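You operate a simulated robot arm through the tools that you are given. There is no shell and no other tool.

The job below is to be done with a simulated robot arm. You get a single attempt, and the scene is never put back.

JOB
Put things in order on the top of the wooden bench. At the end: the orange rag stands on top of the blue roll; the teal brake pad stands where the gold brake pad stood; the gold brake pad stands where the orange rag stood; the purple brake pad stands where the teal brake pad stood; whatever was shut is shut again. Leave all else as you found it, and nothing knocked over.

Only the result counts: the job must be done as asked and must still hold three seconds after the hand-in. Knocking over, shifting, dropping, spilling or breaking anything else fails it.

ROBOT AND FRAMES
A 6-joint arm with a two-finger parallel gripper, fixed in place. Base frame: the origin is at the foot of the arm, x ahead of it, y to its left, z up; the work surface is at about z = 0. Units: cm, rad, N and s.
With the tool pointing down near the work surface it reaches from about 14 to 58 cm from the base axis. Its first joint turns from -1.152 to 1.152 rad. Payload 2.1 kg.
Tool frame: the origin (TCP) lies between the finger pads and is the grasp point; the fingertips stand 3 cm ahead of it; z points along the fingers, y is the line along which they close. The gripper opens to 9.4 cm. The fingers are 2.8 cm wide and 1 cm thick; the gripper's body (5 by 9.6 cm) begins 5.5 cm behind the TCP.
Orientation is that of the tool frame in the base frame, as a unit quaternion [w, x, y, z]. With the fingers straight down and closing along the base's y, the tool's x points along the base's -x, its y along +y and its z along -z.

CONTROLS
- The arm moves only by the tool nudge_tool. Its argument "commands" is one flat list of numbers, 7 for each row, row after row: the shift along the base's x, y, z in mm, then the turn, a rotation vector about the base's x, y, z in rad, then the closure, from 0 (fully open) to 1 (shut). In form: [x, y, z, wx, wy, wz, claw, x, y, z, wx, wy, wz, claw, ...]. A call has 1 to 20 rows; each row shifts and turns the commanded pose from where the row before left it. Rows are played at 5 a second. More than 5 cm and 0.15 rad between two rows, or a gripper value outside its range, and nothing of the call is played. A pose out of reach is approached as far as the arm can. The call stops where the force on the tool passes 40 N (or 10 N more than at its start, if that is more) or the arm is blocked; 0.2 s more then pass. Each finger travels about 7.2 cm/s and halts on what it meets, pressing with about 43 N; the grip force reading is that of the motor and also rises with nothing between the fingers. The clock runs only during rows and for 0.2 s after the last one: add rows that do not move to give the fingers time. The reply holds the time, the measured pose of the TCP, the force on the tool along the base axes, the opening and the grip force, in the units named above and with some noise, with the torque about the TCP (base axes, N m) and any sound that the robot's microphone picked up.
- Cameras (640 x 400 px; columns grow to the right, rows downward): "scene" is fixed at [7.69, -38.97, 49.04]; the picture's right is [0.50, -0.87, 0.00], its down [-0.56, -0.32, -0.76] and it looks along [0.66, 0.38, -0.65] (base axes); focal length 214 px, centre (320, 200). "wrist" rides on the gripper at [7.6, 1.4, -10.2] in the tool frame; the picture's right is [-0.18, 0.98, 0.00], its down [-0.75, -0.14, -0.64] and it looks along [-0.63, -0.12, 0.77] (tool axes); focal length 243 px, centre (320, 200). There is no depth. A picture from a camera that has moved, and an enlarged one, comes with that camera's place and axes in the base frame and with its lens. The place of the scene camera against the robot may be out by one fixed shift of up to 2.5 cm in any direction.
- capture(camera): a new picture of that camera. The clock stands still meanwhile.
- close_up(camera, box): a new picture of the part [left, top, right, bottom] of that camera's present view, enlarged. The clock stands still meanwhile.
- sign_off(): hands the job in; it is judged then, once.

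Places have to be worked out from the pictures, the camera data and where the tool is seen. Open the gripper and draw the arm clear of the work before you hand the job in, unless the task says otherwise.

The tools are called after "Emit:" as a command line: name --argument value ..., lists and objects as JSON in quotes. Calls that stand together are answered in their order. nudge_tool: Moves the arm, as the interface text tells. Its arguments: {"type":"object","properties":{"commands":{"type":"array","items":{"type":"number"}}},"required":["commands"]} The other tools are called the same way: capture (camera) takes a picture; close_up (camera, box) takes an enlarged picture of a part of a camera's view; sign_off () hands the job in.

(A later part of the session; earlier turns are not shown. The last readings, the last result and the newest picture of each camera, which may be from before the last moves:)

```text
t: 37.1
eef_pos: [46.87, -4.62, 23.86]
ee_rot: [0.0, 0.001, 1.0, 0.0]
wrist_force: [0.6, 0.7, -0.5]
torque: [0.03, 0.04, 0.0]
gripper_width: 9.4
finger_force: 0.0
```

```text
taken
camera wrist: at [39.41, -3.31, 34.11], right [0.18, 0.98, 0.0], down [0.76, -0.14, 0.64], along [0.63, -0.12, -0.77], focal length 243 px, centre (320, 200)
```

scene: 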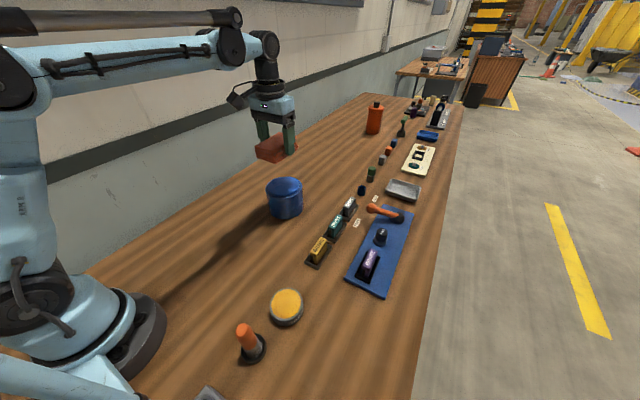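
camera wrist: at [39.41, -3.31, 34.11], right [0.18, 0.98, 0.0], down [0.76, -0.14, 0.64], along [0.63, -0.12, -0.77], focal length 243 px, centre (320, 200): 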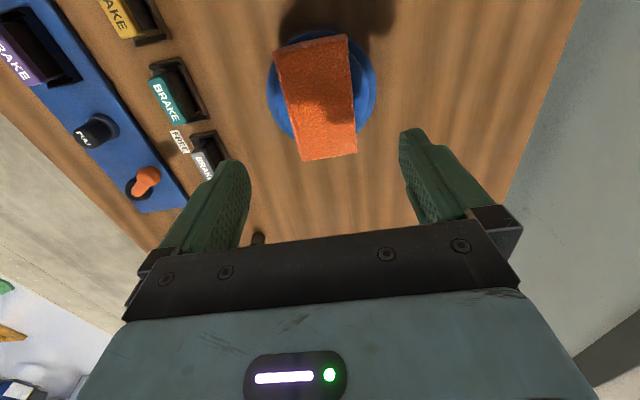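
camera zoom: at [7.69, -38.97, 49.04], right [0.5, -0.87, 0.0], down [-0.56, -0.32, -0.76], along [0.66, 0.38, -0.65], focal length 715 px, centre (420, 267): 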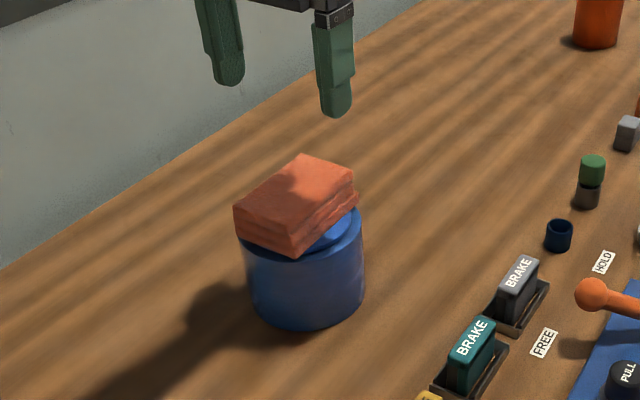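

The rag rests on the roll, stable. Next the gold pad: I move above it for a close look.

Emit:
nudge_tool --commands '[-22.6, -36.8, -7.8, 0, 0, 0, 0, -22.6, -36.8, -7.8, 0, 0, 0, 0, -22.6, -36.8, -7.8, 0, 0, 0, 0, -22.6, -36.8, -7.8, 0, 0, 0, 0, -22.6, -36.8, -7.8, 0, 0, 0, 0, 0, 0, 0, 0, 0, 0, 0, 0, 0, 0, 0, 0, 0, 0]'

Emit:
capture --camera "wrist"

Emit:
close_up --camera "wrist" --box '[240, 0, 440, 160]'

Emit:
close_up --camera "scene" --box '[280, 180, 400, 280]'

```text
t: 38.7
eef_pos: [35.46, -23.06, 19.45]
ee_rot: [-0.001, 0.0, 1.0, 0.0]
wrist_force: [-1.3, 0.0, -0.1]
torque: [0.02, -0.02, -0.03]
gripper_width: 9.41
finger_force: 0.1
```

```text
taken
camera wrist: at [28.03, -21.75, 29.78], right [0.18, 0.98, 0.0], down [0.76, -0.14, 0.64], along [0.63, -0.12, -0.77], focal length 243 px, centre (320, 200)
```

wrist: 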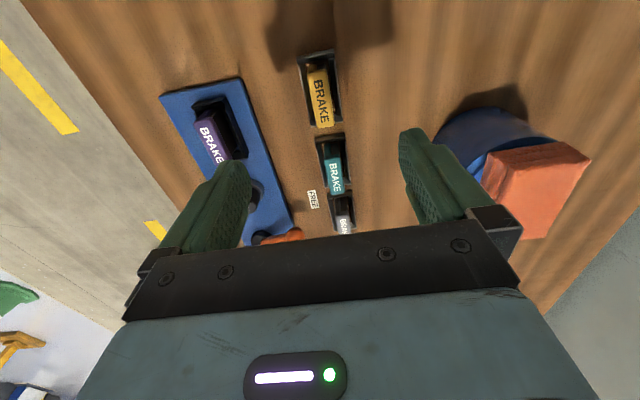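

```text
2.50 times, centred on (340, 80) of wrist
camera zoom: at [28.03, -21.75, 29.78], right [0.18, 0.98, 0.0], down [0.76, -0.14, 0.64], along [0.63, -0.12, -0.77], focal length 606 px, centre (270, 500)
```

zoom: 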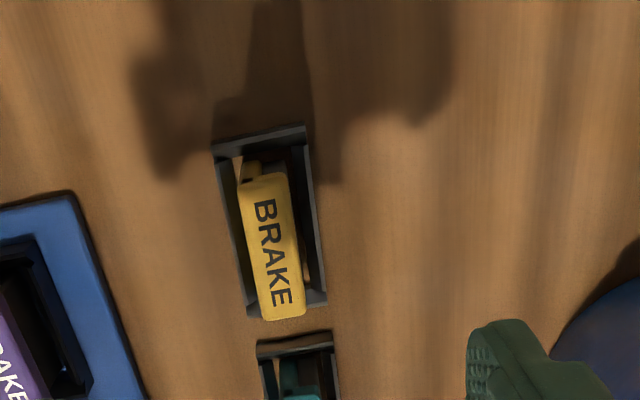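

```text
4.00 times, centred on (340, 230) of scene
camera zoom: at [7.69, -38.97, 49.04], right [0.5, -0.87, 0.0], down [-0.56, -0.32, -0.76], along [0.66, 0.38, -0.65], focal length 858 px, centre (240, 80)
```

zoom: 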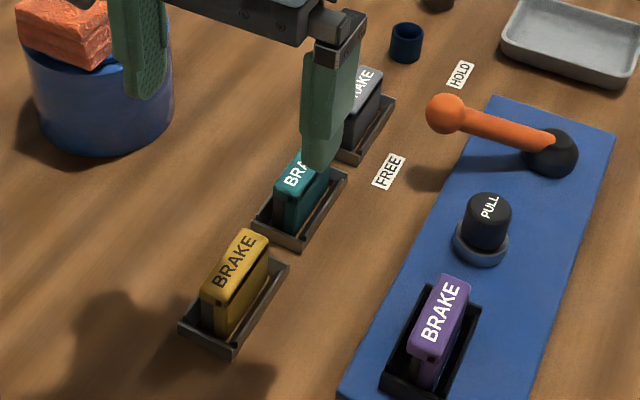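

The gold pad is about 5.6 × 2 cm, lying along x, centred at (35.9, -23.1) with its top at about z = 4, inside a shallow tray. I take two readings at rest to average out the pose noise before descending.

Emit:
nudge_tool --commands '[0, 0, 0, 0, 0, 0, 0]'

Emit:
nudge_tool --commands '[0, 0, 0, 0, 0, 0, 0]'

Emit:
nudge_tool --commands '[0, 0, 0, 0, 0, 0, 0]'

```text
t: 39.1
eef_pos: [35.6, -23.12, 19.39]
ee_rot: [-0.001, 0.0, 1.0, 0.0]
wrist_force: [0.0, -0.6, -0.2]
torque: [-0.02, 0.0, -0.02]
gripper_width: 9.39
finger_force: 0.0
```

```text
t: 39.5
eef_pos: [35.62, -23.09, 19.62]
ee_rot: [-0.001, 0.0, 1.0, 0.0]
wrist_force: [-0.2, -1.0, -0.6]
torque: [0.01, 0.0, 0.0]
gripper_width: 9.37
finger_force: 0.0
```

```text
t: 39.9
eef_pos: [35.63, -23.12, 19.56]
ee_rot: [-0.002, -0.001, 1.0, 0.0]
wrist_force: [0.1, 0.7, 0.0]
torque: [-0.02, 0.02, -0.01]
gripper_width: 9.38
finger_force: 0.0
```

True TCP averages (35.58, -23.10, 19.5). I shift 3 mm forward and come down to TCP z ≈ 4.9 (fingertips ≈ 1.9, above the tray rim).

Emit:
nudge_tool --commands '[3, 0, -45, 0, 0, 0, 0, 0, 0, -45, 0, 0, 0, 0, 0, 0, -36, 0, 0, 0, 0, 0, 0, -12, 0, 0, 0, 0, 0, 0, -8, 0, 0, 0, 0, 0, 0, 0, 0, 0, 0, 0]'

Emit:
capture --camera "wrist"

Emit:
close_up --camera "scene" --box '[260, 180, 400, 290]'

```text
t: 41.3
eef_pos: [35.86, -23.22, 4.81]
ee_rot: [0.0, 0.0, 1.0, 0.0]
wrist_force: [-0.7, -0.2, -0.3]
torque: [0.0, 0.02, -0.02]
gripper_width: 9.4
finger_force: 0.1
```

```text
taken
camera wrist: at [28.4, -21.95, 15.13], right [0.18, 0.98, 0.0], down [0.76, -0.14, 0.64], along [0.63, -0.12, -0.77], focal length 243 px, centre (320, 200)
```

wrist: 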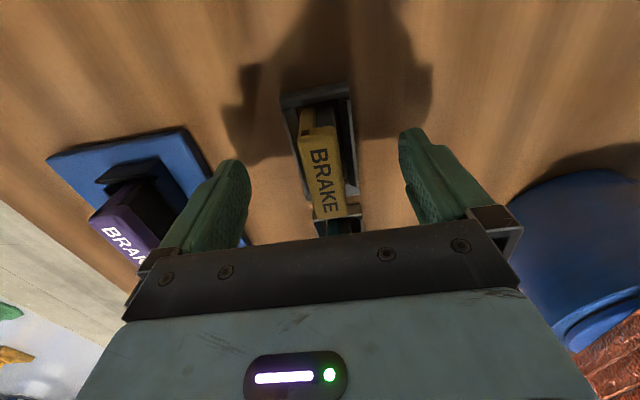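

```text
3.64 times, centred on (330, 235) of scene
camera zoom: at [7.69, -38.97, 49.04], right [0.5, -0.87, 0.0], down [-0.56, -0.32, -0.76], along [0.66, 0.38, -0.65], focal length 780 px, centre (284, 73)
```

zoom: 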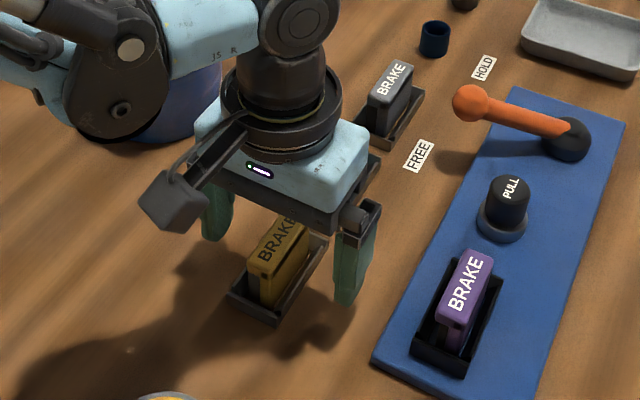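

The fingers straddle the gold pad symmetrically. I close the gripper.

Emit:
nudge_tool --commands '[0, 0, 0, 0, 0, 0, 0.5, 0, 0, 0, 0, 0, 0, 0.7, 0, 0, 0, 0, 0, 0, 0.8, 0, 0, 0, 0, 0, 0, 1, 0, 0, 0, 0, 0, 0, 1, 0, 0, 0, 0, 0, 0, 1]'

Emit:
capture --camera "wrist"

```text
t: 42.7
eef_pos: [35.87, -23.27, 5.0]
ee_rot: [-0.001, 0.0, 1.0, 0.001]
wrist_force: [0.0, 6.9, 15.7]
torque: [0.43, 0.07, -0.02]
gripper_width: 1.97
finger_force: 43.3
```

```text
taken
camera wrist: at [28.41, -21.92, 15.18], right [0.18, 0.98, 0.0], down [0.76, -0.14, 0.64], along [0.63, -0.12, -0.77], focal length 243 px, centre (320, 200)
```

wrist: 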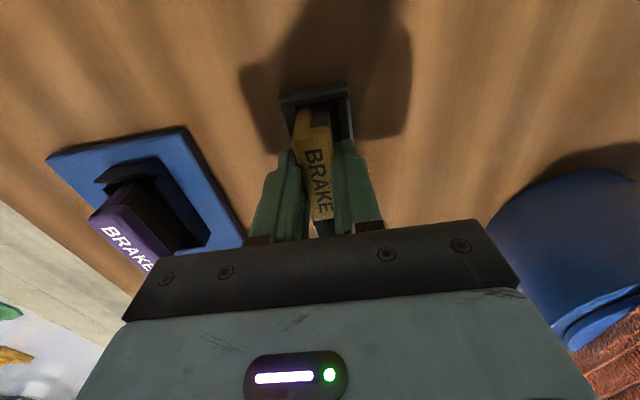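

The pad is gripped (1.97 cm), with some upward force, so the fingertips probably touch the tray rim. I lift slowly.

Emit:
nudge_tool --commands '[0, 0, 1, 0, 0, 0, 1, 0, 0, 2, 0, 0, 0, 1, 0, 0, 2, 0, 0, 0, 1, 0, 0, 3, 0, 0, 0, 1, 0, 0, 4, 0, 0, 0, 1, 0, 0, 4, 0, 0, 0, 1]'

Emit:
capture --camera "wrist"

Emit:
close_up --camera "scene" --box '[260, 180, 400, 290]'

```text
t: 44.1
eef_pos: [35.95, -23.09, 6.73]
ee_rot: [0.0, 0.0, 1.0, 0.0]
wrist_force: [-0.4, 0.3, -1.5]
torque: [0.02, -0.01, -0.02]
gripper_width: 1.96
finger_force: 43.4
```

```text
taken
camera wrist: at [28.44, -21.73, 17.01], right [0.18, 0.98, 0.0], down [0.76, -0.14, 0.64], along [0.63, -0.12, -0.77], focal length 243 px, centre (320, 200)
```

wrist: 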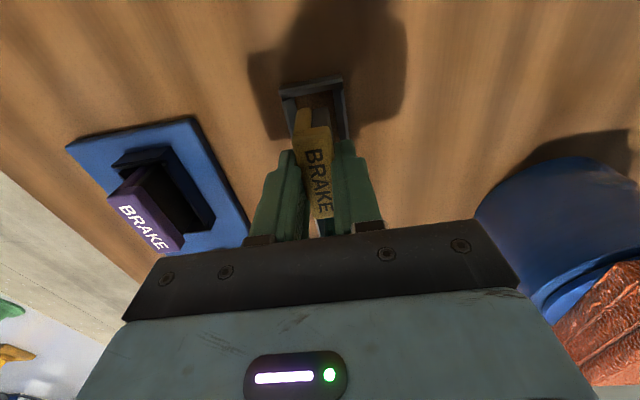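

```text
3.64 times, centred on (330, 235) of scene
camera zoom: at [7.69, -38.97, 49.04], right [0.5, -0.87, 0.0], down [-0.56, -0.32, -0.76], along [0.66, 0.38, -0.65], focal length 780 px, centre (284, 73)
```

zoom: 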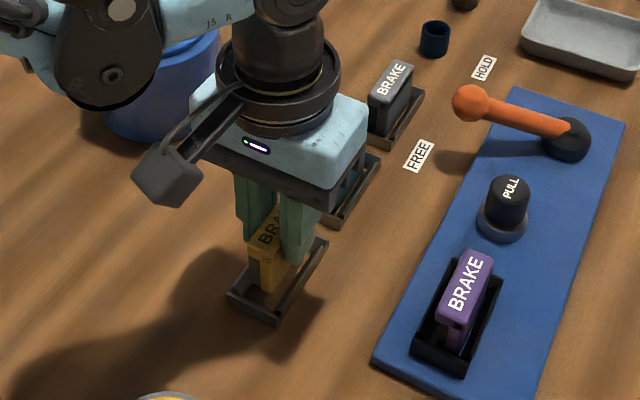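

The gold pad is up, the tray stayed put. I raise it further and carry it gently toward the rag's old place (23.2, -36.6).

Emit:
nudge_tool --commands '[0, 0, 5, 0, 0, 0, 1, 0, 0, 8, 0, 0, 0, 1, 0, 0, 8, 0, 0, 0, 1, 0, 0, 8, 0, 0, 0, 1, 0, 0, 8, 0, 0, 0, 1, 0, 0, 8, 0, 0, 0, 1, -2, -2, 8, 0, 0, 0, 1, -4, -4, 5, 0, 0, 0, 1, -6.7, -7.1, 0, 0, 0, 0, 1, -6.7, -7.1, 0, 0, 0, 0, 1, -6.7, -7.1, 0, 0, 0, 0, 1, -6.7, -7.1, 0, 0, 0, 0, 1, -6.7, -7.1, 0, 0, 0, 0, 1, -6.7, -7.1, 0, 0, 0, 0, 1, -6.7, -7.1, 0, 0, 0, 0, 1, -6.7, -7.1, 0, 0, 0, 0, 1, -6.7, -7.1, 0, 0, 0, 0, 1, -6.7, -7.1, 0, 0, 0, 0, 1, -6.7, -7.1, 0, 0, 0, 0, 1, -6.7, -7.1, 0, 0, 0, 0, 1]'

Emit:
nudge_tool --commands '[-6.7, -7.1, 0, 0, 0, 0, 1, -6.7, -7.1, 0, 0, 0, 0, 1, -6.7, -7.1, 0, 0, 0, 0, 1, -6.7, -7.1, 0, 0, 0, 0, 1, -6.7, -7.1, 0, 0, 0, 0, 1, -4, -5, 0, 0, 0, 0, 1, -2.9, -3.6, 0, 0, 0, 0, 1, 0, 0, 0, 0, 0, 0, 1]'

Emit:
capture --camera "wrist"

Emit:
capture --camera "scene"

```text
t: 48.3
eef_pos: [27.25, -32.37, 12.62]
ee_rot: [-0.001, 0.0, 1.0, 0.0]
wrist_force: [-0.6, -0.1, -2.4]
torque: [0.0, -0.01, 0.02]
gripper_width: 1.98
finger_force: 42.9
```

```text
t: 50.1
eef_pos: [23.26, -36.79, 12.62]
ee_rot: [0.0, 0.0, 1.0, 0.0]
wrist_force: [-0.6, 0.7, -0.9]
torque: [-0.03, 0.0, -0.03]
gripper_width: 1.94
finger_force: 43.3
```

```text
taken
camera wrist: at [15.74, -35.43, 22.91], right [0.18, 0.98, 0.0], down [0.76, -0.14, 0.64], along [0.63, -0.12, -0.77], focal length 243 px, centre (320, 200)
```

wrist: 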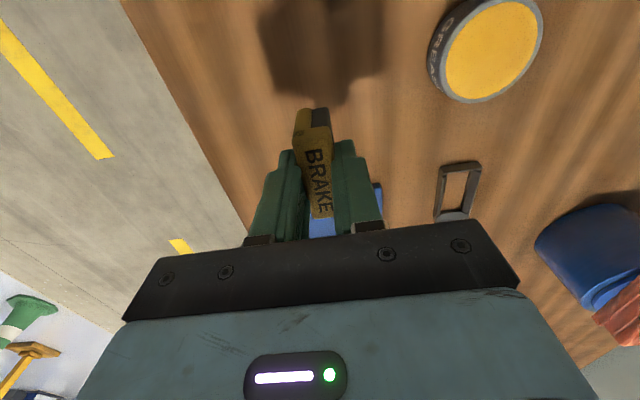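

```text
taken
```

scene: 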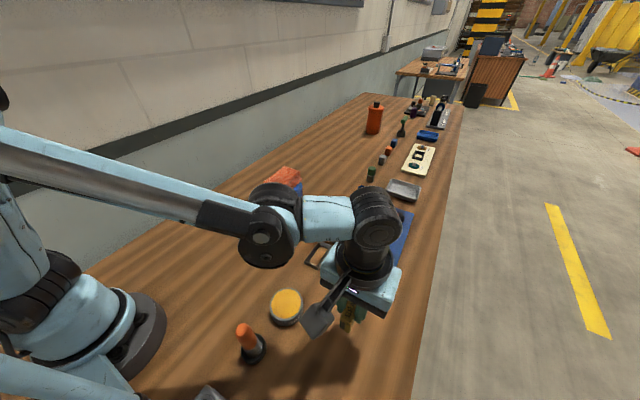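

The gold pad is above the rag's old place. I lower it gently to about 1 cm above the expected seat.

Emit:
nudge_tool --commands '[0, 0, -4, 0, 0, 0, 1, 0, 0, -8, 0, 0, 0, 1, 0, 0, -8, 0, 0, 0, 1, 0, 0, -8, 0, 0, 0, 1, 0, 0, -8, 0, 0, 0, 1, 0, 0, -8, 0, 0, 0, 1, 0, 0, -8, 0, 0, 0, 1, 0, 0, -8, 0, 0, 0, 1, 0, 0, -4, 0, 0, 0, 1, 0, 0, -2, 0, 0, 0, 1, 0, 0, 0, 0, 0, 0, 1]'

Emit:
nudge_tool --commands '[0, 0, -1, 0, 0, 0, 1, 0, 0, -1, 0, 0, 0, 1, 0, 0, -1, 0, 0, 0, 1]'

Emit:
close_up --camera "scene" --box '[280, 260, 420, 370]'

```text
t: 52.5
eef_pos: [23.25, -36.54, 5.92]
ee_rot: [0.0, 0.0, 1.0, 0.0]
wrist_force: [0.0, 0.1, -2.3]
torque: [-0.01, -0.01, 0.01]
gripper_width: 1.97
finger_force: 43.1
```

```text
t: 53.3
eef_pos: [23.21, -36.77, 5.68]
ee_rot: [-0.001, 0.0, 1.0, -0.001]
wrist_force: [0.3, 0.1, -2.1]
torque: [0.01, 0.0, -0.01]
gripper_width: 1.96
finger_force: 43.0
```

```text
3.64 times, centred on (350, 315) of scene
camera zoom: at [7.69, -38.97, 49.04], right [0.5, -0.87, 0.0], down [-0.56, -0.32, -0.76], along [0.66, 0.38, -0.65], focal length 780 px, centre (211, -218)
```

zoom: 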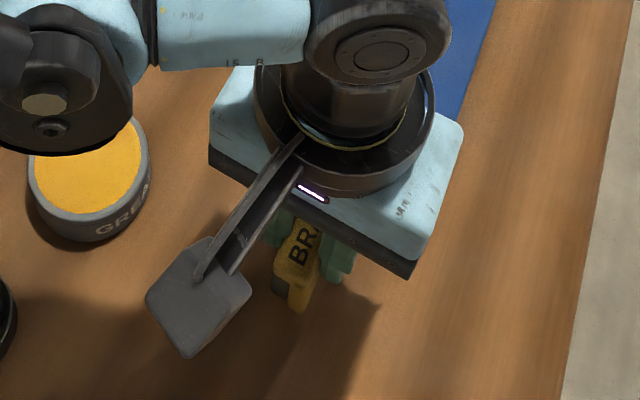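

No contact yet (z ≈ 5.5). I go on down by 1 mm steps.

Emit:
nudge_tool --commands '[0, 0, -1, 0, 0, 0, 1, 0, 0, -1, 0, 0, 0, 1, 0, 0, -1, 0, 0, 0, 1]'

Emit:
nudge_tool --commands '[0, 0, -1, 0, 0, 0, 1, 0, 0, -1, 0, 0, 0, 1]'

Emit:
nudge_tool --commands '[0, 0, -1, 0, 0, 0, 1]'

```text
t: 54.1
eef_pos: [23.17, -36.57, 5.33]
ee_rot: [-0.001, 0.001, 1.0, 0.0]
wrist_force: [-0.3, -0.5, -2.6]
torque: [0.04, 0.01, -0.01]
gripper_width: 1.97
finger_force: 43.8
```

```text
t: 54.7
eef_pos: [23.18, -36.64, 5.11]
ee_rot: [-0.001, 0.0, 1.0, 0.0]
wrist_force: [0.4, 0.4, -1.6]
torque: [0.02, -0.01, -0.01]
gripper_width: 1.96
finger_force: 43.3
```

```text
t: 55.1
eef_pos: [23.26, -36.65, 5.01]
ee_rot: [0.0, 0.0, 1.0, -0.001]
wrist_force: [0.3, 0.4, -2.5]
torque: [0.01, -0.01, 0.01]
gripper_width: 1.96
finger_force: 42.8
```

Still hanging free (about -2 N weight). I keep lowering 1 mm at a time.

Emit:
nudge_tool --commands '[0, 0, -1, 0, 0, 0, 1]'

Emit:
nudge_tool --commands '[0, 0, -1, 0, 0, 0, 1]'

Emit:
nudge_tool --commands '[0, 0, -1, 0, 0, 0, 1]'

Emit:
close_up --camera "scene" --box '[300, 280, 400, 360]'

```text
t: 55.5
eef_pos: [23.28, -36.68, 4.92]
ee_rot: [-0.001, 0.0, 1.0, 0.0]
wrist_force: [0.5, -0.3, -1.2]
torque: [0.01, -0.01, -0.02]
gripper_width: 1.98
finger_force: 43.0
```

```text
t: 55.9
eef_pos: [23.11, -36.69, 4.99]
ee_rot: [0.0, 0.0, 1.0, 0.0]
wrist_force: [-1.9, -2.0, 16.2]
torque: [0.08, -0.09, -0.01]
gripper_width: 1.98
finger_force: 43.1
```

```text
t: 56.3
eef_pos: [23.11, -36.55, 4.97]
ee_rot: [-0.001, 0.001, 1.0, 0.001]
wrist_force: [0.0, 0.5, 8.2]
torque: [0.12, -0.11, 0.05]
gripper_width: 1.93
finger_force: 42.9
stopped in row 1: the force on the tool passed its limit at 47 N (the readings are from after the stop); the commanded pose is now the measured one
```

```text
5.00 times, centred on (350, 320) of scene
camera zoom: at [7.69, -38.97, 49.04], right [0.5, -0.87, 0.0], down [-0.56, -0.32, -0.76], along [0.66, 0.38, -0.65], focal length 1072 px, centre (170, -400)
```

zoom: 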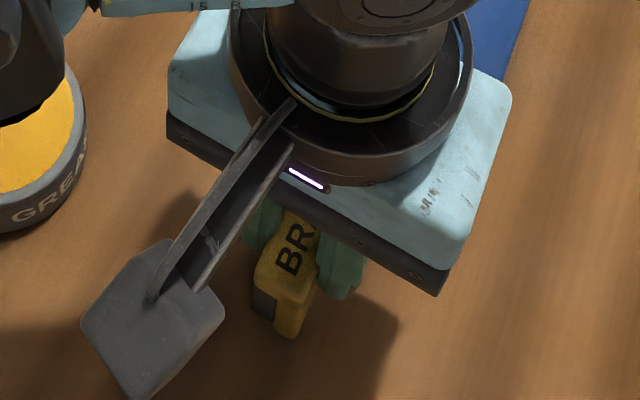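

The pad has touched the bench. I release by opening the fingers and rise straight up.

Emit:
nudge_tool --commands '[0, 0, 0.3, 0, 0, 0, 1, 0, 0, 0, 0, 0, 0, 0.75, 0, 0, 0, 0, 0, 0, 0.6, 0, 0, 0, 0, 0, 0, 0.4, 0, 0, 0, 0, 0, 0, 0, 0, 0, 0, 0, 0, 0, 0, 0, 0, 0, 0, 0, 0, 0, 0, 0, 10, 0, 0, 0, 0, 0, 0, 20, 0, 0, 0, 0, 0, 0, 40, 0, 0, 0, 0, 0, 0, 40, 0, 0, 0, 0, 0, 0, 40, 0, 0, 0, 0, 0, 0, 0, 0, 0, 0, 0]'

Emit:
capture --camera "wrist"

Emit:
close_up --camera "scene" --box '[280, 260, 420, 370]'

```text
t: 59.1
eef_pos: [23.13, -36.43, 19.9]
ee_rot: [-0.001, -0.001, 1.0, 0.001]
wrist_force: [0.4, 0.0, -0.2]
torque: [0.02, -0.01, 0.02]
gripper_width: 9.42
finger_force: 0.0
```

```text
taken
camera wrist: at [15.53, -35.08, 30.16], right [0.18, 0.98, 0.0], down [0.76, -0.14, 0.64], along [0.63, -0.12, -0.77], focal length 243 px, centre (320, 200)
```

wrist: 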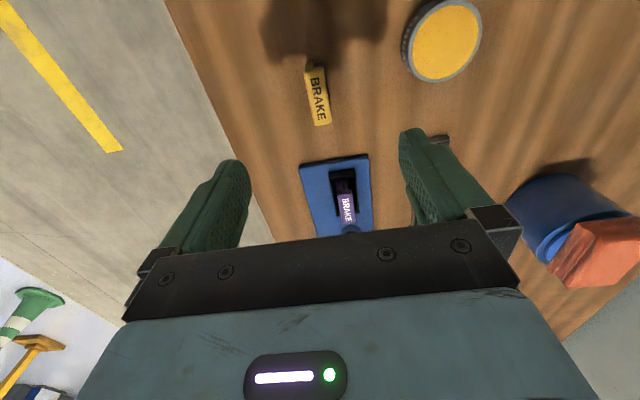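

```text
3.64 times, centred on (350, 315) of scene
camera zoom: at [7.69, -38.97, 49.04], right [0.5, -0.87, 0.0], down [-0.56, -0.32, -0.76], along [0.66, 0.38, -0.65], focal length 780 px, centre (211, -218)
```

zoom: 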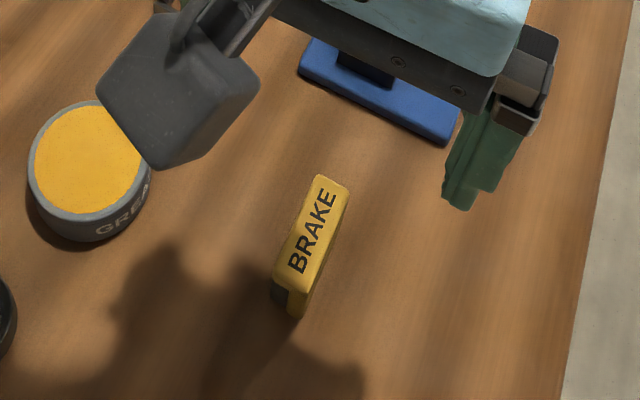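

The gold pad stands upright at (23.3, -36.7), where the rag was. Now I go above the teal pad.

Emit:
nudge_tool --commands '[36, 22.3, 0, 0, 0, 0, 0, 36, 22.3, 0, 0, 0, 0, 0, 36, 22.3, 0, 0, 0, 0, 0, 36, 22.3, 0, 0, 0, 0, 0, 36, 22.3, 0, 0, 0, 0, 0, 36, 22.3, 0, 0, 0, 0, 0, 0, 0, 0, 0, 0, 0, 0, 0, 0, 0, 0, 0, 0, 0]'

Emit:
nudge_tool --commands '[0, 0, 0, 0, 0, 0, 0]'

Emit:
nudge_tool --commands '[0, 0, 0, 0, 0, 0, 0]'

Emit:
close_up --camera "wrist" --box '[240, 0, 440, 160]'

Emit:
capture --camera "wrist"

```text
t: 60.9
eef_pos: [44.8, -23.22, 19.99]
ee_rot: [-0.001, 0.0, 1.0, -0.001]
wrist_force: [-0.9, 0.6, 0.3]
torque: [0.05, -0.03, -0.01]
gripper_width: 9.39
finger_force: 0.1
```

```text
t: 61.3
eef_pos: [44.69, -23.13, 20.11]
ee_rot: [0.0, 0.0, 1.0, -0.001]
wrist_force: [0.0, 0.3, -0.5]
torque: [-0.04, 0.04, -0.01]
gripper_width: 9.38
finger_force: 0.1
```

```text
t: 61.7
eef_pos: [44.75, -23.32, 20.12]
ee_rot: [-0.001, 0.0, 1.0, 0.0]
wrist_force: [-0.1, 0.5, -0.2]
torque: [-0.01, -0.01, -0.02]
gripper_width: 9.39
finger_force: 0.1
```

```text
2.50 times, centred on (340, 80) of wrist
camera zoom: at [37.31, -21.93, 30.26], right [0.18, 0.98, 0.0], down [0.76, -0.14, 0.64], along [0.63, -0.12, -0.77], focal length 606 px, centre (270, 500)
```

zoom: 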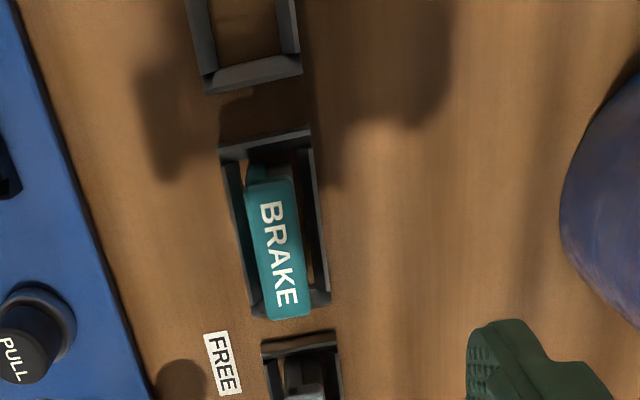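

```text
taken
camera wrist: at [37.31, -21.93, 30.26], right [0.18, 0.98, 0.0], down [0.76, -0.14, 0.64], along [0.63, -0.12, -0.77], focal length 243 px, centre (320, 200)
```

wrist: 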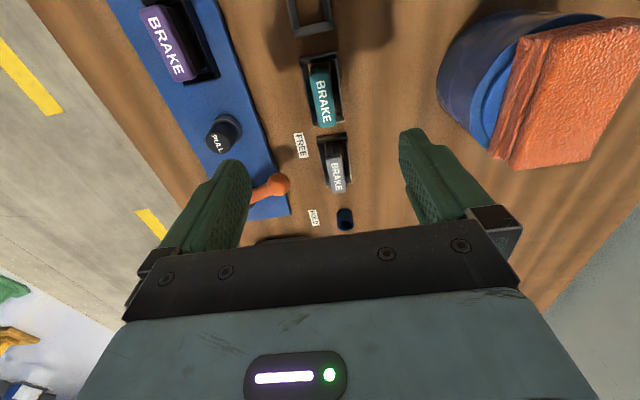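

The teal pad's centre is at about (45.45, -23.05), same posture as gold had. I shift 7 mm forward and come down to TCP z ≈ 5.2.

Emit:
nudge_tool --commands '[7, 1.7, -45, 0, 0, 0, 0, 0, 0, -45, 0, 0, 0, 0, 0, 0, -38, 0, 0, 0, 0, 0, 0, -13, 0, 0, 0, 0, 0, 0, -8, 0, 0, 0, 0, 0, 0, 0, 0, 0, 0, 0]'

Emit:
capture --camera "wrist"

Emit:
close_up --camera "scene" --box '[280, 170, 400, 270]'

```text
t: 63.1
eef_pos: [45.42, -23.01, 5.12]
ee_rot: [-0.001, 0.0, 1.0, 0.0]
wrist_force: [-0.2, 0.2, 0.7]
torque: [-0.02, 0.03, 0.01]
gripper_width: 9.42
finger_force: 0.0
```

```text
taken
camera wrist: at [37.94, -21.75, 15.31], right [0.18, 0.98, 0.0], down [0.76, -0.14, 0.64], along [0.63, -0.12, -0.77], focal length 243 px, centre (320, 200)
```

wrist: 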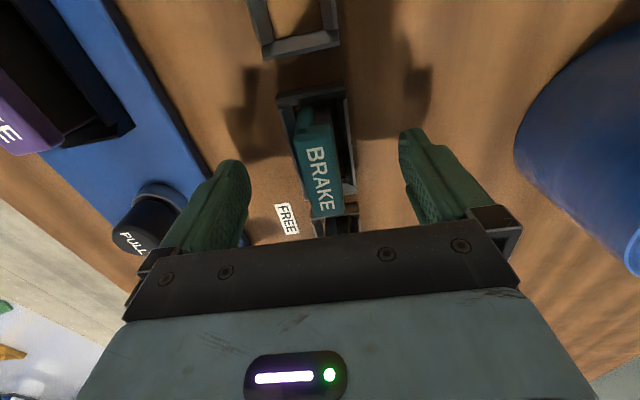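

```text
4.00 times, centred on (340, 220) of scene
camera zoom: at [7.69, -38.97, 49.04], right [0.5, -0.87, 0.0], down [-0.56, -0.32, -0.76], along [0.66, 0.38, -0.65], focal length 858 px, centre (240, 120)
```

zoom: 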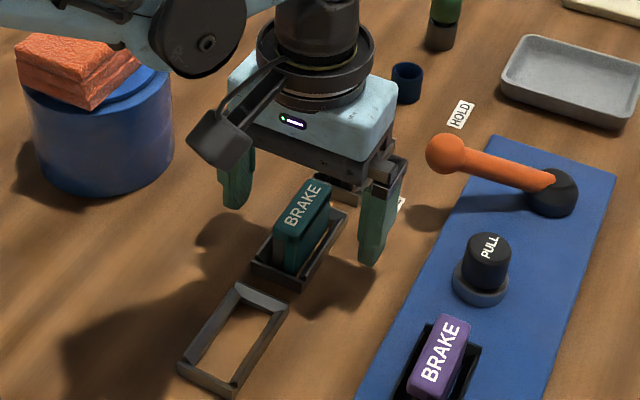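

The fingers straddle the teal pad cleanly. I close and check.

Emit:
nudge_tool --commands '[0, 0, 0, 0, 0, 0, 0.5, 0, 0, 0, 0, 0, 0, 0.7, 0, 0, 0, 0, 0, 0, 0.8, 0, 0, 0, 0, 0, 0, 1, 0, 0, 0, 0, 0, 0, 1, 0, 0, 0, 0, 0, 0, 1]'

Emit:
nudge_tool --commands '[0, 0, 1, 0, 0, 0, 1, 0, 0, 2, 0, 0, 0, 1, 0, 0, 2, 0, 0, 0, 1, 0, 0, 3, 0, 0, 0, 1, 0, 0, 4, 0, 0, 0, 1, 0, 0, 4, 0, 0, 0, 1, 0, 0, 5, 0, 0, 0, 1, 0, 0, 8, 0, 0, 0, 1, 0, 0, 8, 0, 0, 0, 1, 0, 0, 8, 0, 0, 0, 1, 0, 0, 8, 0, 0, 0, 1, 0, 0, 8, 0, 0, 0, 1, 0, 0, 5, 0, 0, 0, 1]'

Emit:
capture --camera "wrist"

Emit:
close_up --camera "scene" --box '[280, 150, 400, 270]'

```text
t: 64.5
eef_pos: [45.48, -23.14, 5.09]
ee_rot: [-0.001, 0.0, 1.0, 0.0]
wrist_force: [-0.7, 1.6, 0.4]
torque: [0.03, 0.02, -0.01]
gripper_width: 1.99
finger_force: 42.9
```

```text
t: 67.3
eef_pos: [45.6, -23.16, 11.7]
ee_rot: [0.0, 0.001, 1.0, 0.001]
wrist_force: [1.0, -1.4, -1.2]
torque: [-0.02, 0.03, 0.02]
gripper_width: 1.95
finger_force: 42.8
```

```text
taken
camera wrist: at [38.01, -21.8, 21.9], right [0.18, 0.98, 0.0], down [0.76, -0.14, 0.64], along [0.63, -0.12, -0.77], focal length 243 px, centre (320, 200)
```

wrist: 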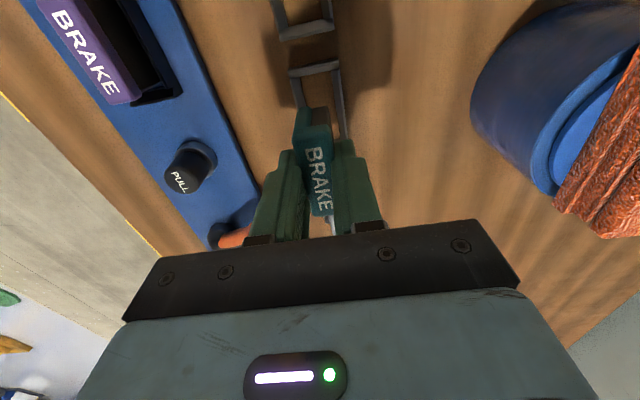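

```text
3.33 times, centred on (340, 210) of scene
camera zoom: at [7.69, -38.97, 49.04], right [0.5, -0.87, 0.0], down [-0.56, -0.32, -0.76], along [0.66, 0.38, -0.65], focal length 715 px, centre (253, 167)
```

zoom: 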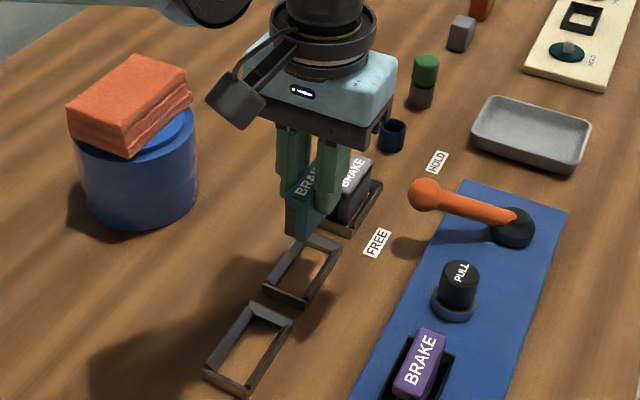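

The teal pad is held. I carry it 9.55 cm back (−x) over the gold pad's empty tray and lower gently.

Emit:
nudge_tool --commands '[-4, 0, 0, 0, 0, 0, 1, -8.7, 0, 0, 0, 0, 0, 1, -8.7, 0, 0, 0, 0, 0, 1, -8.7, 0, 0, 0, 0, 0, 1, -8.7, 0, 0, 0, 0, 0, 1, -8.7, 0, 0, 0, 0, 0, 1, -8.7, 0, 0, 0, 0, 0, 1, -8.7, 0, 0, 0, 0, 0, 1, -8.7, 0, 0, 0, 0, 0, 1, -8.7, 0, 0, 0, 0, 0, 1, -8.7, 0, 0, 0, 0, 0, 1, -4.5, -0.4, 0, 0, 0, 0, 1, 0, 0, 0, 0, 0, 0, 1]'

Emit:
nudge_tool --commands '[0, 0, 0, 0, 0, 0, 1]'

Emit:
nudge_tool --commands '[0, 0, 0, 0, 0, 0, 1]'

Emit:
capture --camera "wrist"

Emit:
close_up --camera "scene" --box '[260, 170, 400, 290]'

```text
t: 70.1
eef_pos: [35.82, -23.27, 11.61]
ee_rot: [-0.001, 0.0, 1.0, 0.0]
wrist_force: [-0.3, -0.1, -1.7]
torque: [-0.02, 0.02, 0.0]
gripper_width: 1.97
finger_force: 43.1
```

```text
t: 70.5
eef_pos: [35.88, -23.38, 11.63]
ee_rot: [-0.001, 0.0, 1.0, 0.0]
wrist_force: [0.0, 0.5, -1.5]
torque: [0.02, 0.0, 0.0]
gripper_width: 1.94
finger_force: 42.9
```

```text
t: 70.9
eef_pos: [35.92, -23.11, 11.53]
ee_rot: [-0.001, 0.0, 1.0, 0.0]
wrist_force: [-0.3, -0.4, -2.0]
torque: [0.02, -0.01, 0.01]
gripper_width: 1.95
finger_force: 43.0
```

```text
taken
camera wrist: at [28.4, -21.91, 21.86], right [0.18, 0.98, 0.0], down [0.76, -0.14, 0.64], along [0.63, -0.12, -0.77], focal length 243 px, centre (320, 200)
```

wrist: 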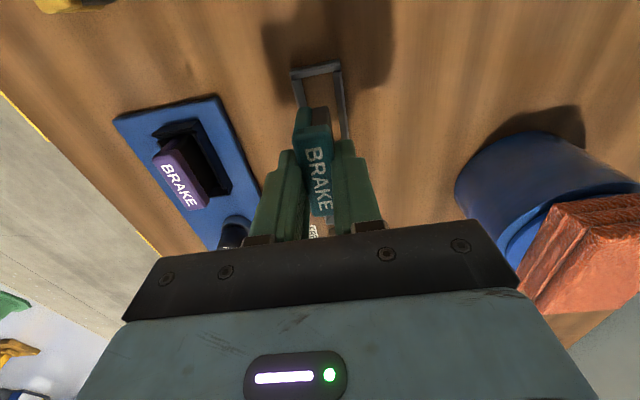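

```text
3.33 times, centred on (330, 230) of scene
camera zoom: at [7.69, -38.97, 49.04], right [0.5, -0.87, 0.0], down [-0.56, -0.32, -0.76], along [0.66, 0.38, -0.65], focal length 715 px, centre (287, 100)
```

zoom: 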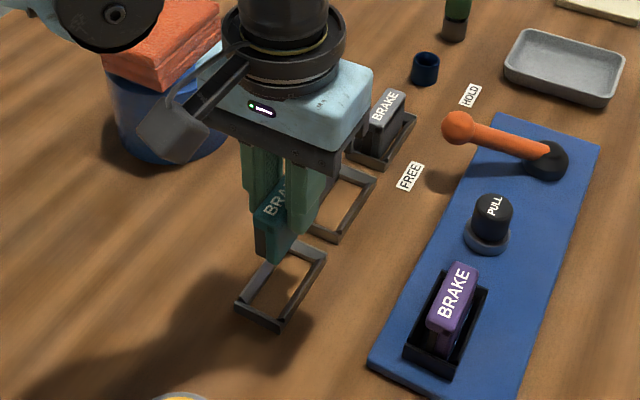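

Alignment in the wrist view equals that over its own tray. I lower it into the tray.

Emit:
nudge_tool --commands '[0, 0.5, -4, 0, 0, 0, 1, 0, 0, -8, 0, 0, 0, 1, 0, 0, -8, 0, 0, 0, 1, 0, 0, -8, 0, 0, 0, 1, 0, 0, -8, 0, 0, 0, 1, 0, 0, -8, 0, 0, 0, 1, 0, 0, -6, 0, 0, 0, 1, 0, 0, -4, 0, 0, 0, 1, 0, 0, -2, 0, 0, 0, 1, 0, 0, -2, 0, 0, 0, 1, 0, 0, 0, 0, 0, 0, 1]'

Emit:
close_up --camera "scene" --box '[270, 190, 370, 290]'

Emit:
capture --camera "wrist"

```text
t: 73.3
eef_pos: [36.04, -23.21, 5.92]
ee_rot: [-0.001, 0.0, 1.0, 0.0]
wrist_force: [-0.5, -0.1, -2.4]
torque: [0.05, -0.03, -0.01]
gripper_width: 1.94
finger_force: 43.3
```

```text
4.00 times, centred on (320, 240) of scene
camera zoom: at [7.69, -38.97, 49.04], right [0.5, -0.87, 0.0], down [-0.56, -0.32, -0.76], along [0.66, 0.38, -0.65], focal length 858 px, centre (320, 40)
```

zoom: 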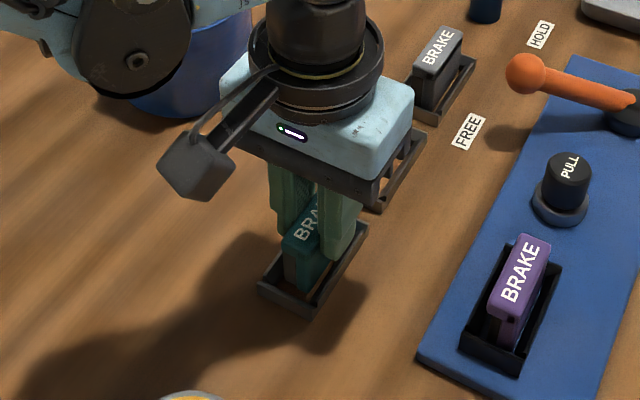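

```text
taken
camera wrist: at [28.48, -21.82, 16.09], right [0.18, 0.98, 0.0], down [0.76, -0.14, 0.64], along [0.63, -0.12, -0.77], focal length 243 px, centre (320, 200)
```

wrist: 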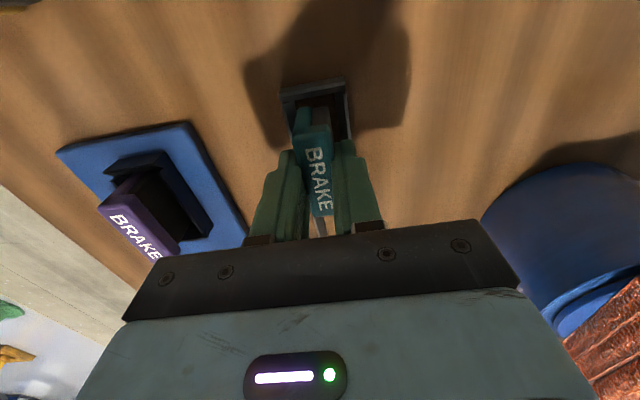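

The pad enters the frame cleanly. I continue with 1 mm steps until contact.

Emit:
nudge_tool --commands '[0, 0, -1, 0, 0, 0, 1, 0, 0, -1, 0, 0, 0, 1, 0, 0, -1, 0, 0, 0, 1]'

Emit:
nudge_tool --commands '[0, 0, -1, 0, 0, 0, 1]'

Emit:
nudge_tool --commands '[0, 0, -1, 0, 0, 0, 1]'

Emit:
nudge_tool --commands '[0, 0, -1, 0, 0, 0, 1]'

```text
t: 74.1
eef_pos: [35.93, -23.09, 5.47]
ee_rot: [-0.001, 0.001, 1.0, 0.001]
wrist_force: [1.1, -0.2, -1.9]
torque: [0.01, -0.01, -0.01]
gripper_width: 1.94
finger_force: 43.2
```

```text
t: 74.5
eef_pos: [35.89, -23.18, 5.44]
ee_rot: [0.0, 0.0, 1.0, 0.0]
wrist_force: [-0.7, 0.5, -1.8]
torque: [0.0, 0.0, 0.01]
gripper_width: 1.97
finger_force: 43.1
```

```text
t: 74.9
eef_pos: [35.83, -23.08, 5.3]
ee_rot: [-0.001, 0.0, 1.0, 0.0]
wrist_force: [-0.5, 0.0, -2.8]
torque: [0.02, -0.01, -0.01]
gripper_width: 1.94
finger_force: 42.8
```

```text
t: 75.3
eef_pos: [35.89, -23.11, 5.08]
ee_rot: [0.0, 0.001, 1.0, 0.0]
wrist_force: [1.0, -0.1, -2.5]
torque: [0.02, -0.01, 0.02]
gripper_width: 1.96
finger_force: 43.6
```

Still free. A few more 1 mm steps.

Emit:
nudge_tool --commands '[0, 0, -1, 0, 0, 0, 1]'

Emit:
nudge_tool --commands '[0, 0, -0.5, 0, 0, 0, 1]'

Emit:
nudge_tool --commands '[0, 0, -0.5, 0, 0, 0, 1]'

```text
t: 75.7
eef_pos: [36.0, -23.18, 5.2]
ee_rot: [-0.001, 0.0, 1.0, 0.0]
wrist_force: [0.7, 0.2, -1.7]
torque: [0.0, 0.01, 0.0]
gripper_width: 1.98
finger_force: 42.7
```

```text
t: 76.1
eef_pos: [35.95, -23.01, 5.08]
ee_rot: [-0.001, 0.0, 1.0, 0.0]
wrist_force: [0.3, -0.7, -2.3]
torque: [-0.03, -0.05, -0.01]
gripper_width: 1.98
finger_force: 42.9
```

```text
t: 76.5
eef_pos: [35.98, -23.07, 5.1]
ee_rot: [-0.002, 0.001, 1.0, -0.001]
wrist_force: [-3.1, -2.3, 9.3]
torque: [0.03, -0.07, -0.02]
gripper_width: 1.93
finger_force: 42.9
```

Contact (9 N). I open the fingers and rise.

Emit:
nudge_tool --commands '[0, 0, 0.3, 0, 0, 0, 1, 0, 0, 0, 0, 0, 0, 0.75, 0, 0, 0, 0, 0, 0, 0.6, 0, 0, 0, 0, 0, 0, 0.4, 0, 0, 0, 0, 0, 0, 0, 0, 0, 0, 0, 0, 0, 0, 0, 0, 0, 0, 0, 0, 0, 0, 0, 10, 0, 0, 0, 0, 0, 0, 20, 0, 0, 0, 0, 0, 0, 40, 0, 0, 0, 0, 0, 0, 40, 0, 0, 0, 0, 0, 0, 40, 0, 0, 0, 0, 0, 0, 0, 0, 0, 0, 0]'

Emit:
capture --camera "wrist"

Emit:
close_up --camera "scene" --box '[260, 170, 420, 300]'

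```text
t: 79.3
eef_pos: [35.96, -23.13, 19.96]
ee_rot: [-0.001, 0.0, 1.0, 0.0]
wrist_force: [-0.5, -0.1, -0.5]
torque: [-0.02, 0.02, -0.01]
gripper_width: 9.39
finger_force: 0.1
```

```text
taken
camera wrist: at [28.49, -21.77, 30.23], right [0.18, 0.98, 0.0], down [0.76, -0.14, 0.64], along [0.63, -0.12, -0.77], focal length 243 px, centre (320, 200)
```

wrist: 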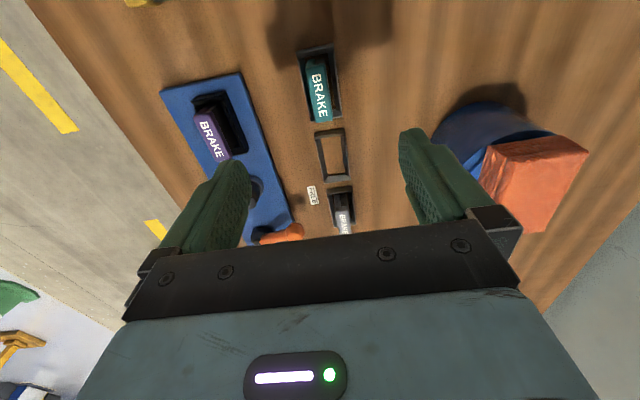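

```text
3.08 times, centred on (340, 235) of scene
camera zoom: at [7.69, -38.97, 49.04], right [0.5, -0.87, 0.0], down [-0.56, -0.32, -0.76], along [0.66, 0.38, -0.65], focal length 660 px, centre (258, 92)
```

zoom: 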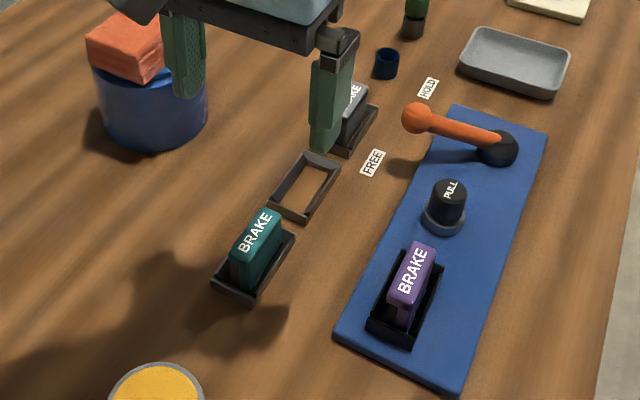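

The teal pad stands in the gold pad's tray. Next I move above the purple pad to examine its slot, the knob and the lever.

Emit:
nudge_tool --commands '[5, -42, 0, 0, 0, 0, 0, 5, -42, 0, 0, 0, 0, 0, 4, -42, 0, 0, 0, 0, 0, 0, 0, 0, 0, 0, 0, 0, 0, 0, 0, 0, 0, 0, 0]'

Emit:
nudge_tool --commands '[0, 0, 0, 0, 0, 0, 0]'

Emit:
nudge_tool --commands '[0, 0, 0, 0, 0, 0, 0]'

Emit:
capture --camera "wrist"

Emit:
close_up --camera "wrist" --box '[220, 0, 440, 180]'

```text
t: 80.5
eef_pos: [37.15, -35.74, 19.87]
ee_rot: [-0.002, -0.001, 1.0, 0.0]
wrist_force: [-0.1, 0.5, 0.5]
torque: [0.02, 0.01, -0.01]
gripper_width: 9.38
finger_force: 0.1
```

```text
t: 80.9
eef_pos: [37.08, -35.7, 19.89]
ee_rot: [-0.001, 0.0, 1.0, 0.0]
wrist_force: [-0.1, 0.5, -0.2]
torque: [0.01, -0.01, 0.0]
gripper_width: 9.4
finger_force: 0.2
```

```text
t: 81.3
eef_pos: [37.21, -35.67, 19.94]
ee_rot: [-0.001, 0.001, 1.0, 0.0]
wrist_force: [-0.2, 0.8, -0.3]
torque: [0.02, -0.03, 0.02]
gripper_width: 9.4
finger_force: 0.1
```

```text
taken
camera wrist: at [29.63, -34.35, 30.19], right [0.18, 0.98, 0.0], down [0.76, -0.14, 0.64], along [0.63, -0.12, -0.77], focal length 243 px, centre (320, 200)
```

wrist: 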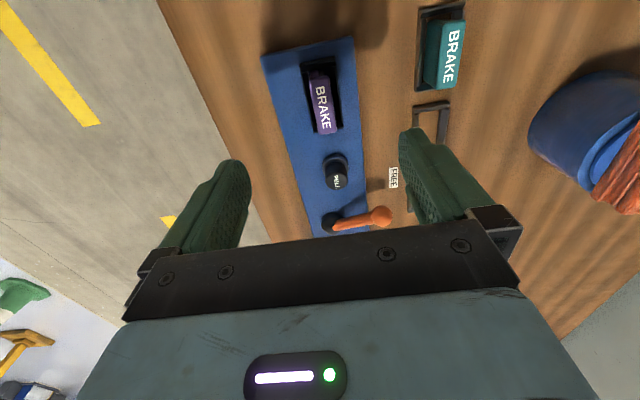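

```text
2.22 times, centred on (330, 90) of wrist
camera zoom: at [29.63, -34.35, 30.19], right [0.18, 0.98, 0.0], down [0.76, -0.14, 0.64], along [0.63, -0.12, -0.77], focal length 539 px, centre (298, 444)
```

zoom: 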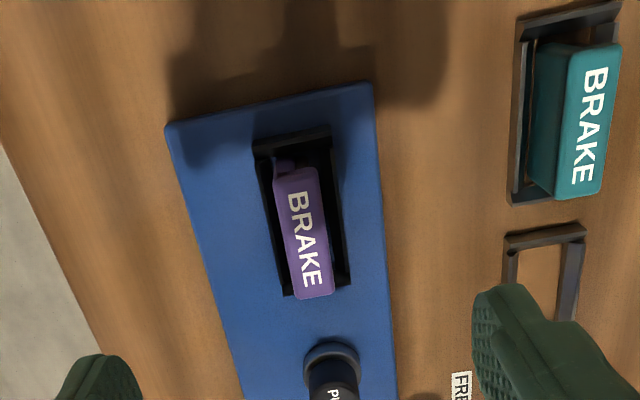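

The purple pad is centred at (38.0, -35.6), top z ≈ 4.85. I come down over it to TCP z ≈ 6.05 (tips ≈ 3.0) to grip it and test gently whether it is free.

Emit:
nudge_tool --commands '[8.5, 1, -45, 0, 0, 0, 0, 0, 0, -45, 0, 0, 0, 0, 0, 0, -30, 0, 0, 0, 0, 0, 0, -12, 0, 0, 0, 0, 0, 0, -6.5, 0, 0, 0, 0, 0, 0, 0, 0, 0, 0, 0]'

Emit:
capture --camera "wrist"

Emit:
close_up --camera "scene" --box '[310, 180, 450, 310]'

```text
t: 82.7
eef_pos: [38.22, -35.45, 6.04]
ee_rot: [-0.001, 0.0, 1.0, 0.0]
wrist_force: [-0.1, -0.5, 0.1]
torque: [-0.02, -0.02, -0.01]
gripper_width: 9.39
finger_force: 0.0
```

```text
taken
camera wrist: at [30.68, -34.19, 16.28], right [0.18, 0.98, 0.0], down [0.76, -0.14, 0.64], along [0.63, -0.12, -0.77], focal length 243 px, centre (320, 200)
```

wrist: 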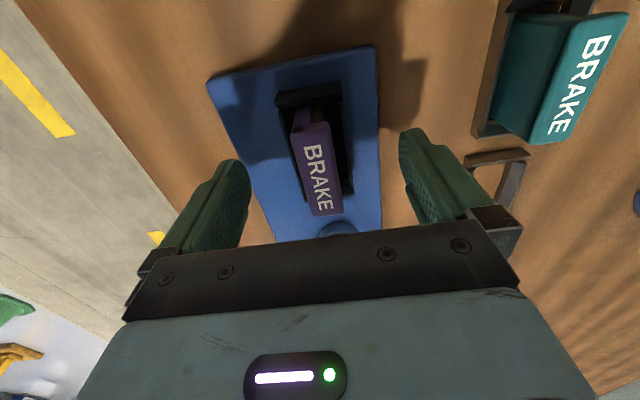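

```text
3.08 times, centred on (380, 245) of scene
camera zoom: at [7.69, -38.97, 49.04], right [0.5, -0.87, 0.0], down [-0.56, -0.32, -0.76], along [0.66, 0.38, -0.65], focal length 660 px, centre (135, 62)
```

zoom: 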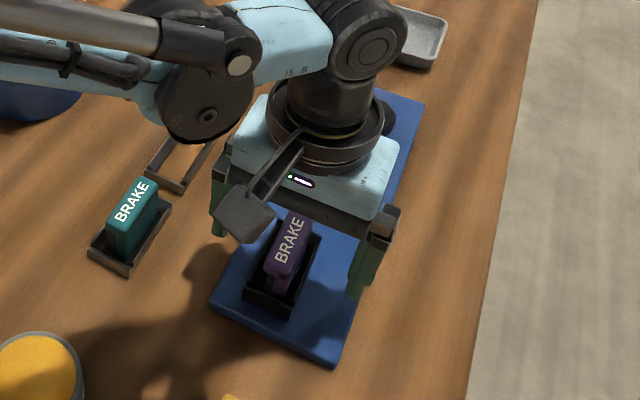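

Straddled correctly. I close the fingers gently.

Emit:
nudge_tool --commands '[0, 0, 0, 0, 0, 0, 0.5, 0, 0, 0, 0, 0, 0, 0.7, 0, 0, 0, 0, 0, 0, 0.8, 0, 0, 0, 0, 0, 0, 1, 0, 0, 0, 0, 0, 0, 1, 0, 0, 0, 0, 0, 0, 1]'

Emit:
nudge_tool --commands '[0, 0, 0.5, 0, 0, 0, 1, 0, 0, 0.5, 0, 0, 0, 1]'

Emit:
nudge_tool --commands '[0, 0, 0.5, 0, 0, 0, 1, 0, 0, 0.5, 0, 0, 0, 1]'

```text
t: 84.1
eef_pos: [38.11, -35.41, 6.08]
ee_rot: [0.0, 0.001, 1.0, 0.001]
wrist_force: [-0.4, 2.6, 26.6]
torque: [0.06, -0.07, 0.01]
gripper_width: 1.96
finger_force: 43.2
```

```text
t: 84.7
eef_pos: [38.03, -35.69, 6.2]
ee_rot: [-0.001, -0.001, 1.0, 0.0]
wrist_force: [0.7, 4.2, -5.3]
torque: [0.19, -0.01, 0.03]
gripper_width: 1.97
finger_force: 43.3
```

```text
t: 85.3
eef_pos: [38.23, -35.58, 6.42]
ee_rot: [-0.001, 0.001, 1.0, 0.0]
wrist_force: [-2.0, -2.5, -3.6]
torque: [-0.12, 0.03, 0.01]
gripper_width: 1.96
finger_force: 42.6
```

After 2 mm the downward pull is only about 4 N. I carry on in small steps watching the force.

Emit:
nudge_tool --commands '[0, 0, 0.5, 0, 0, 0, 1, 0, 0, 0.5, 0, 0, 0, 1]'

Emit:
nudge_tool --commands '[0, 0, 0.5, 0, 0, 0, 1, 0, 0, 0.5, 0, 0, 0, 1]'

Emit:
nudge_tool --commands '[0, 0, 1, 0, 0, 0, 1]'

Emit:
close_up --camera "scene" --box '[330, 210, 430, 300]'

Emit:
capture --camera "wrist"

```text
t: 85.9
eef_pos: [38.28, -35.53, 6.54]
ee_rot: [-0.001, 0.0, 1.0, 0.001]
wrist_force: [0.3, 0.9, -1.9]
torque: [0.01, -0.07, -0.04]
gripper_width: 1.99
finger_force: 43.2
```

```text
t: 86.5
eef_pos: [38.33, -35.51, 6.59]
ee_rot: [-0.002, 0.001, 1.0, 0.0]
wrist_force: [-2.0, -1.1, -1.3]
torque: [-0.08, 0.06, -0.01]
gripper_width: 1.95
finger_force: 43.1
```

```text
t: 86.9
eef_pos: [38.3, -35.57, 6.62]
ee_rot: [-0.001, 0.0, 1.0, 0.0]
wrist_force: [-0.1, -0.4, -3.2]
torque: [0.04, 0.0, 0.0]
gripper_width: 1.97
finger_force: 42.9
```

```text
4.44 times, centred on (380, 255) of scene
camera zoom: at [7.69, -38.97, 49.04], right [0.5, -0.87, 0.0], down [-0.56, -0.32, -0.76], along [0.66, 0.38, -0.65], focal length 953 px, centre (53, -44)
```

zoom: 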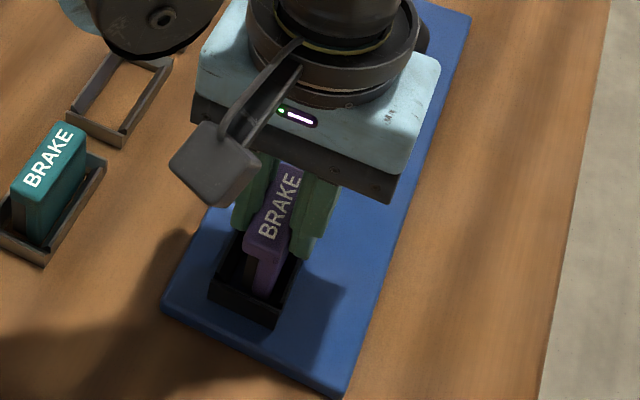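

```text
taken
camera wrist: at [30.79, -34.25, 16.93], right [0.18, 0.98, 0.0], down [0.75, -0.14, 0.64], along [0.63, -0.12, -0.77], focal length 243 px, centre (320, 200)
```

wrist: 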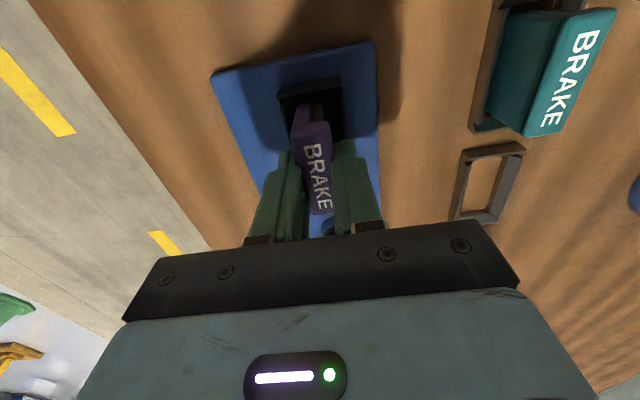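

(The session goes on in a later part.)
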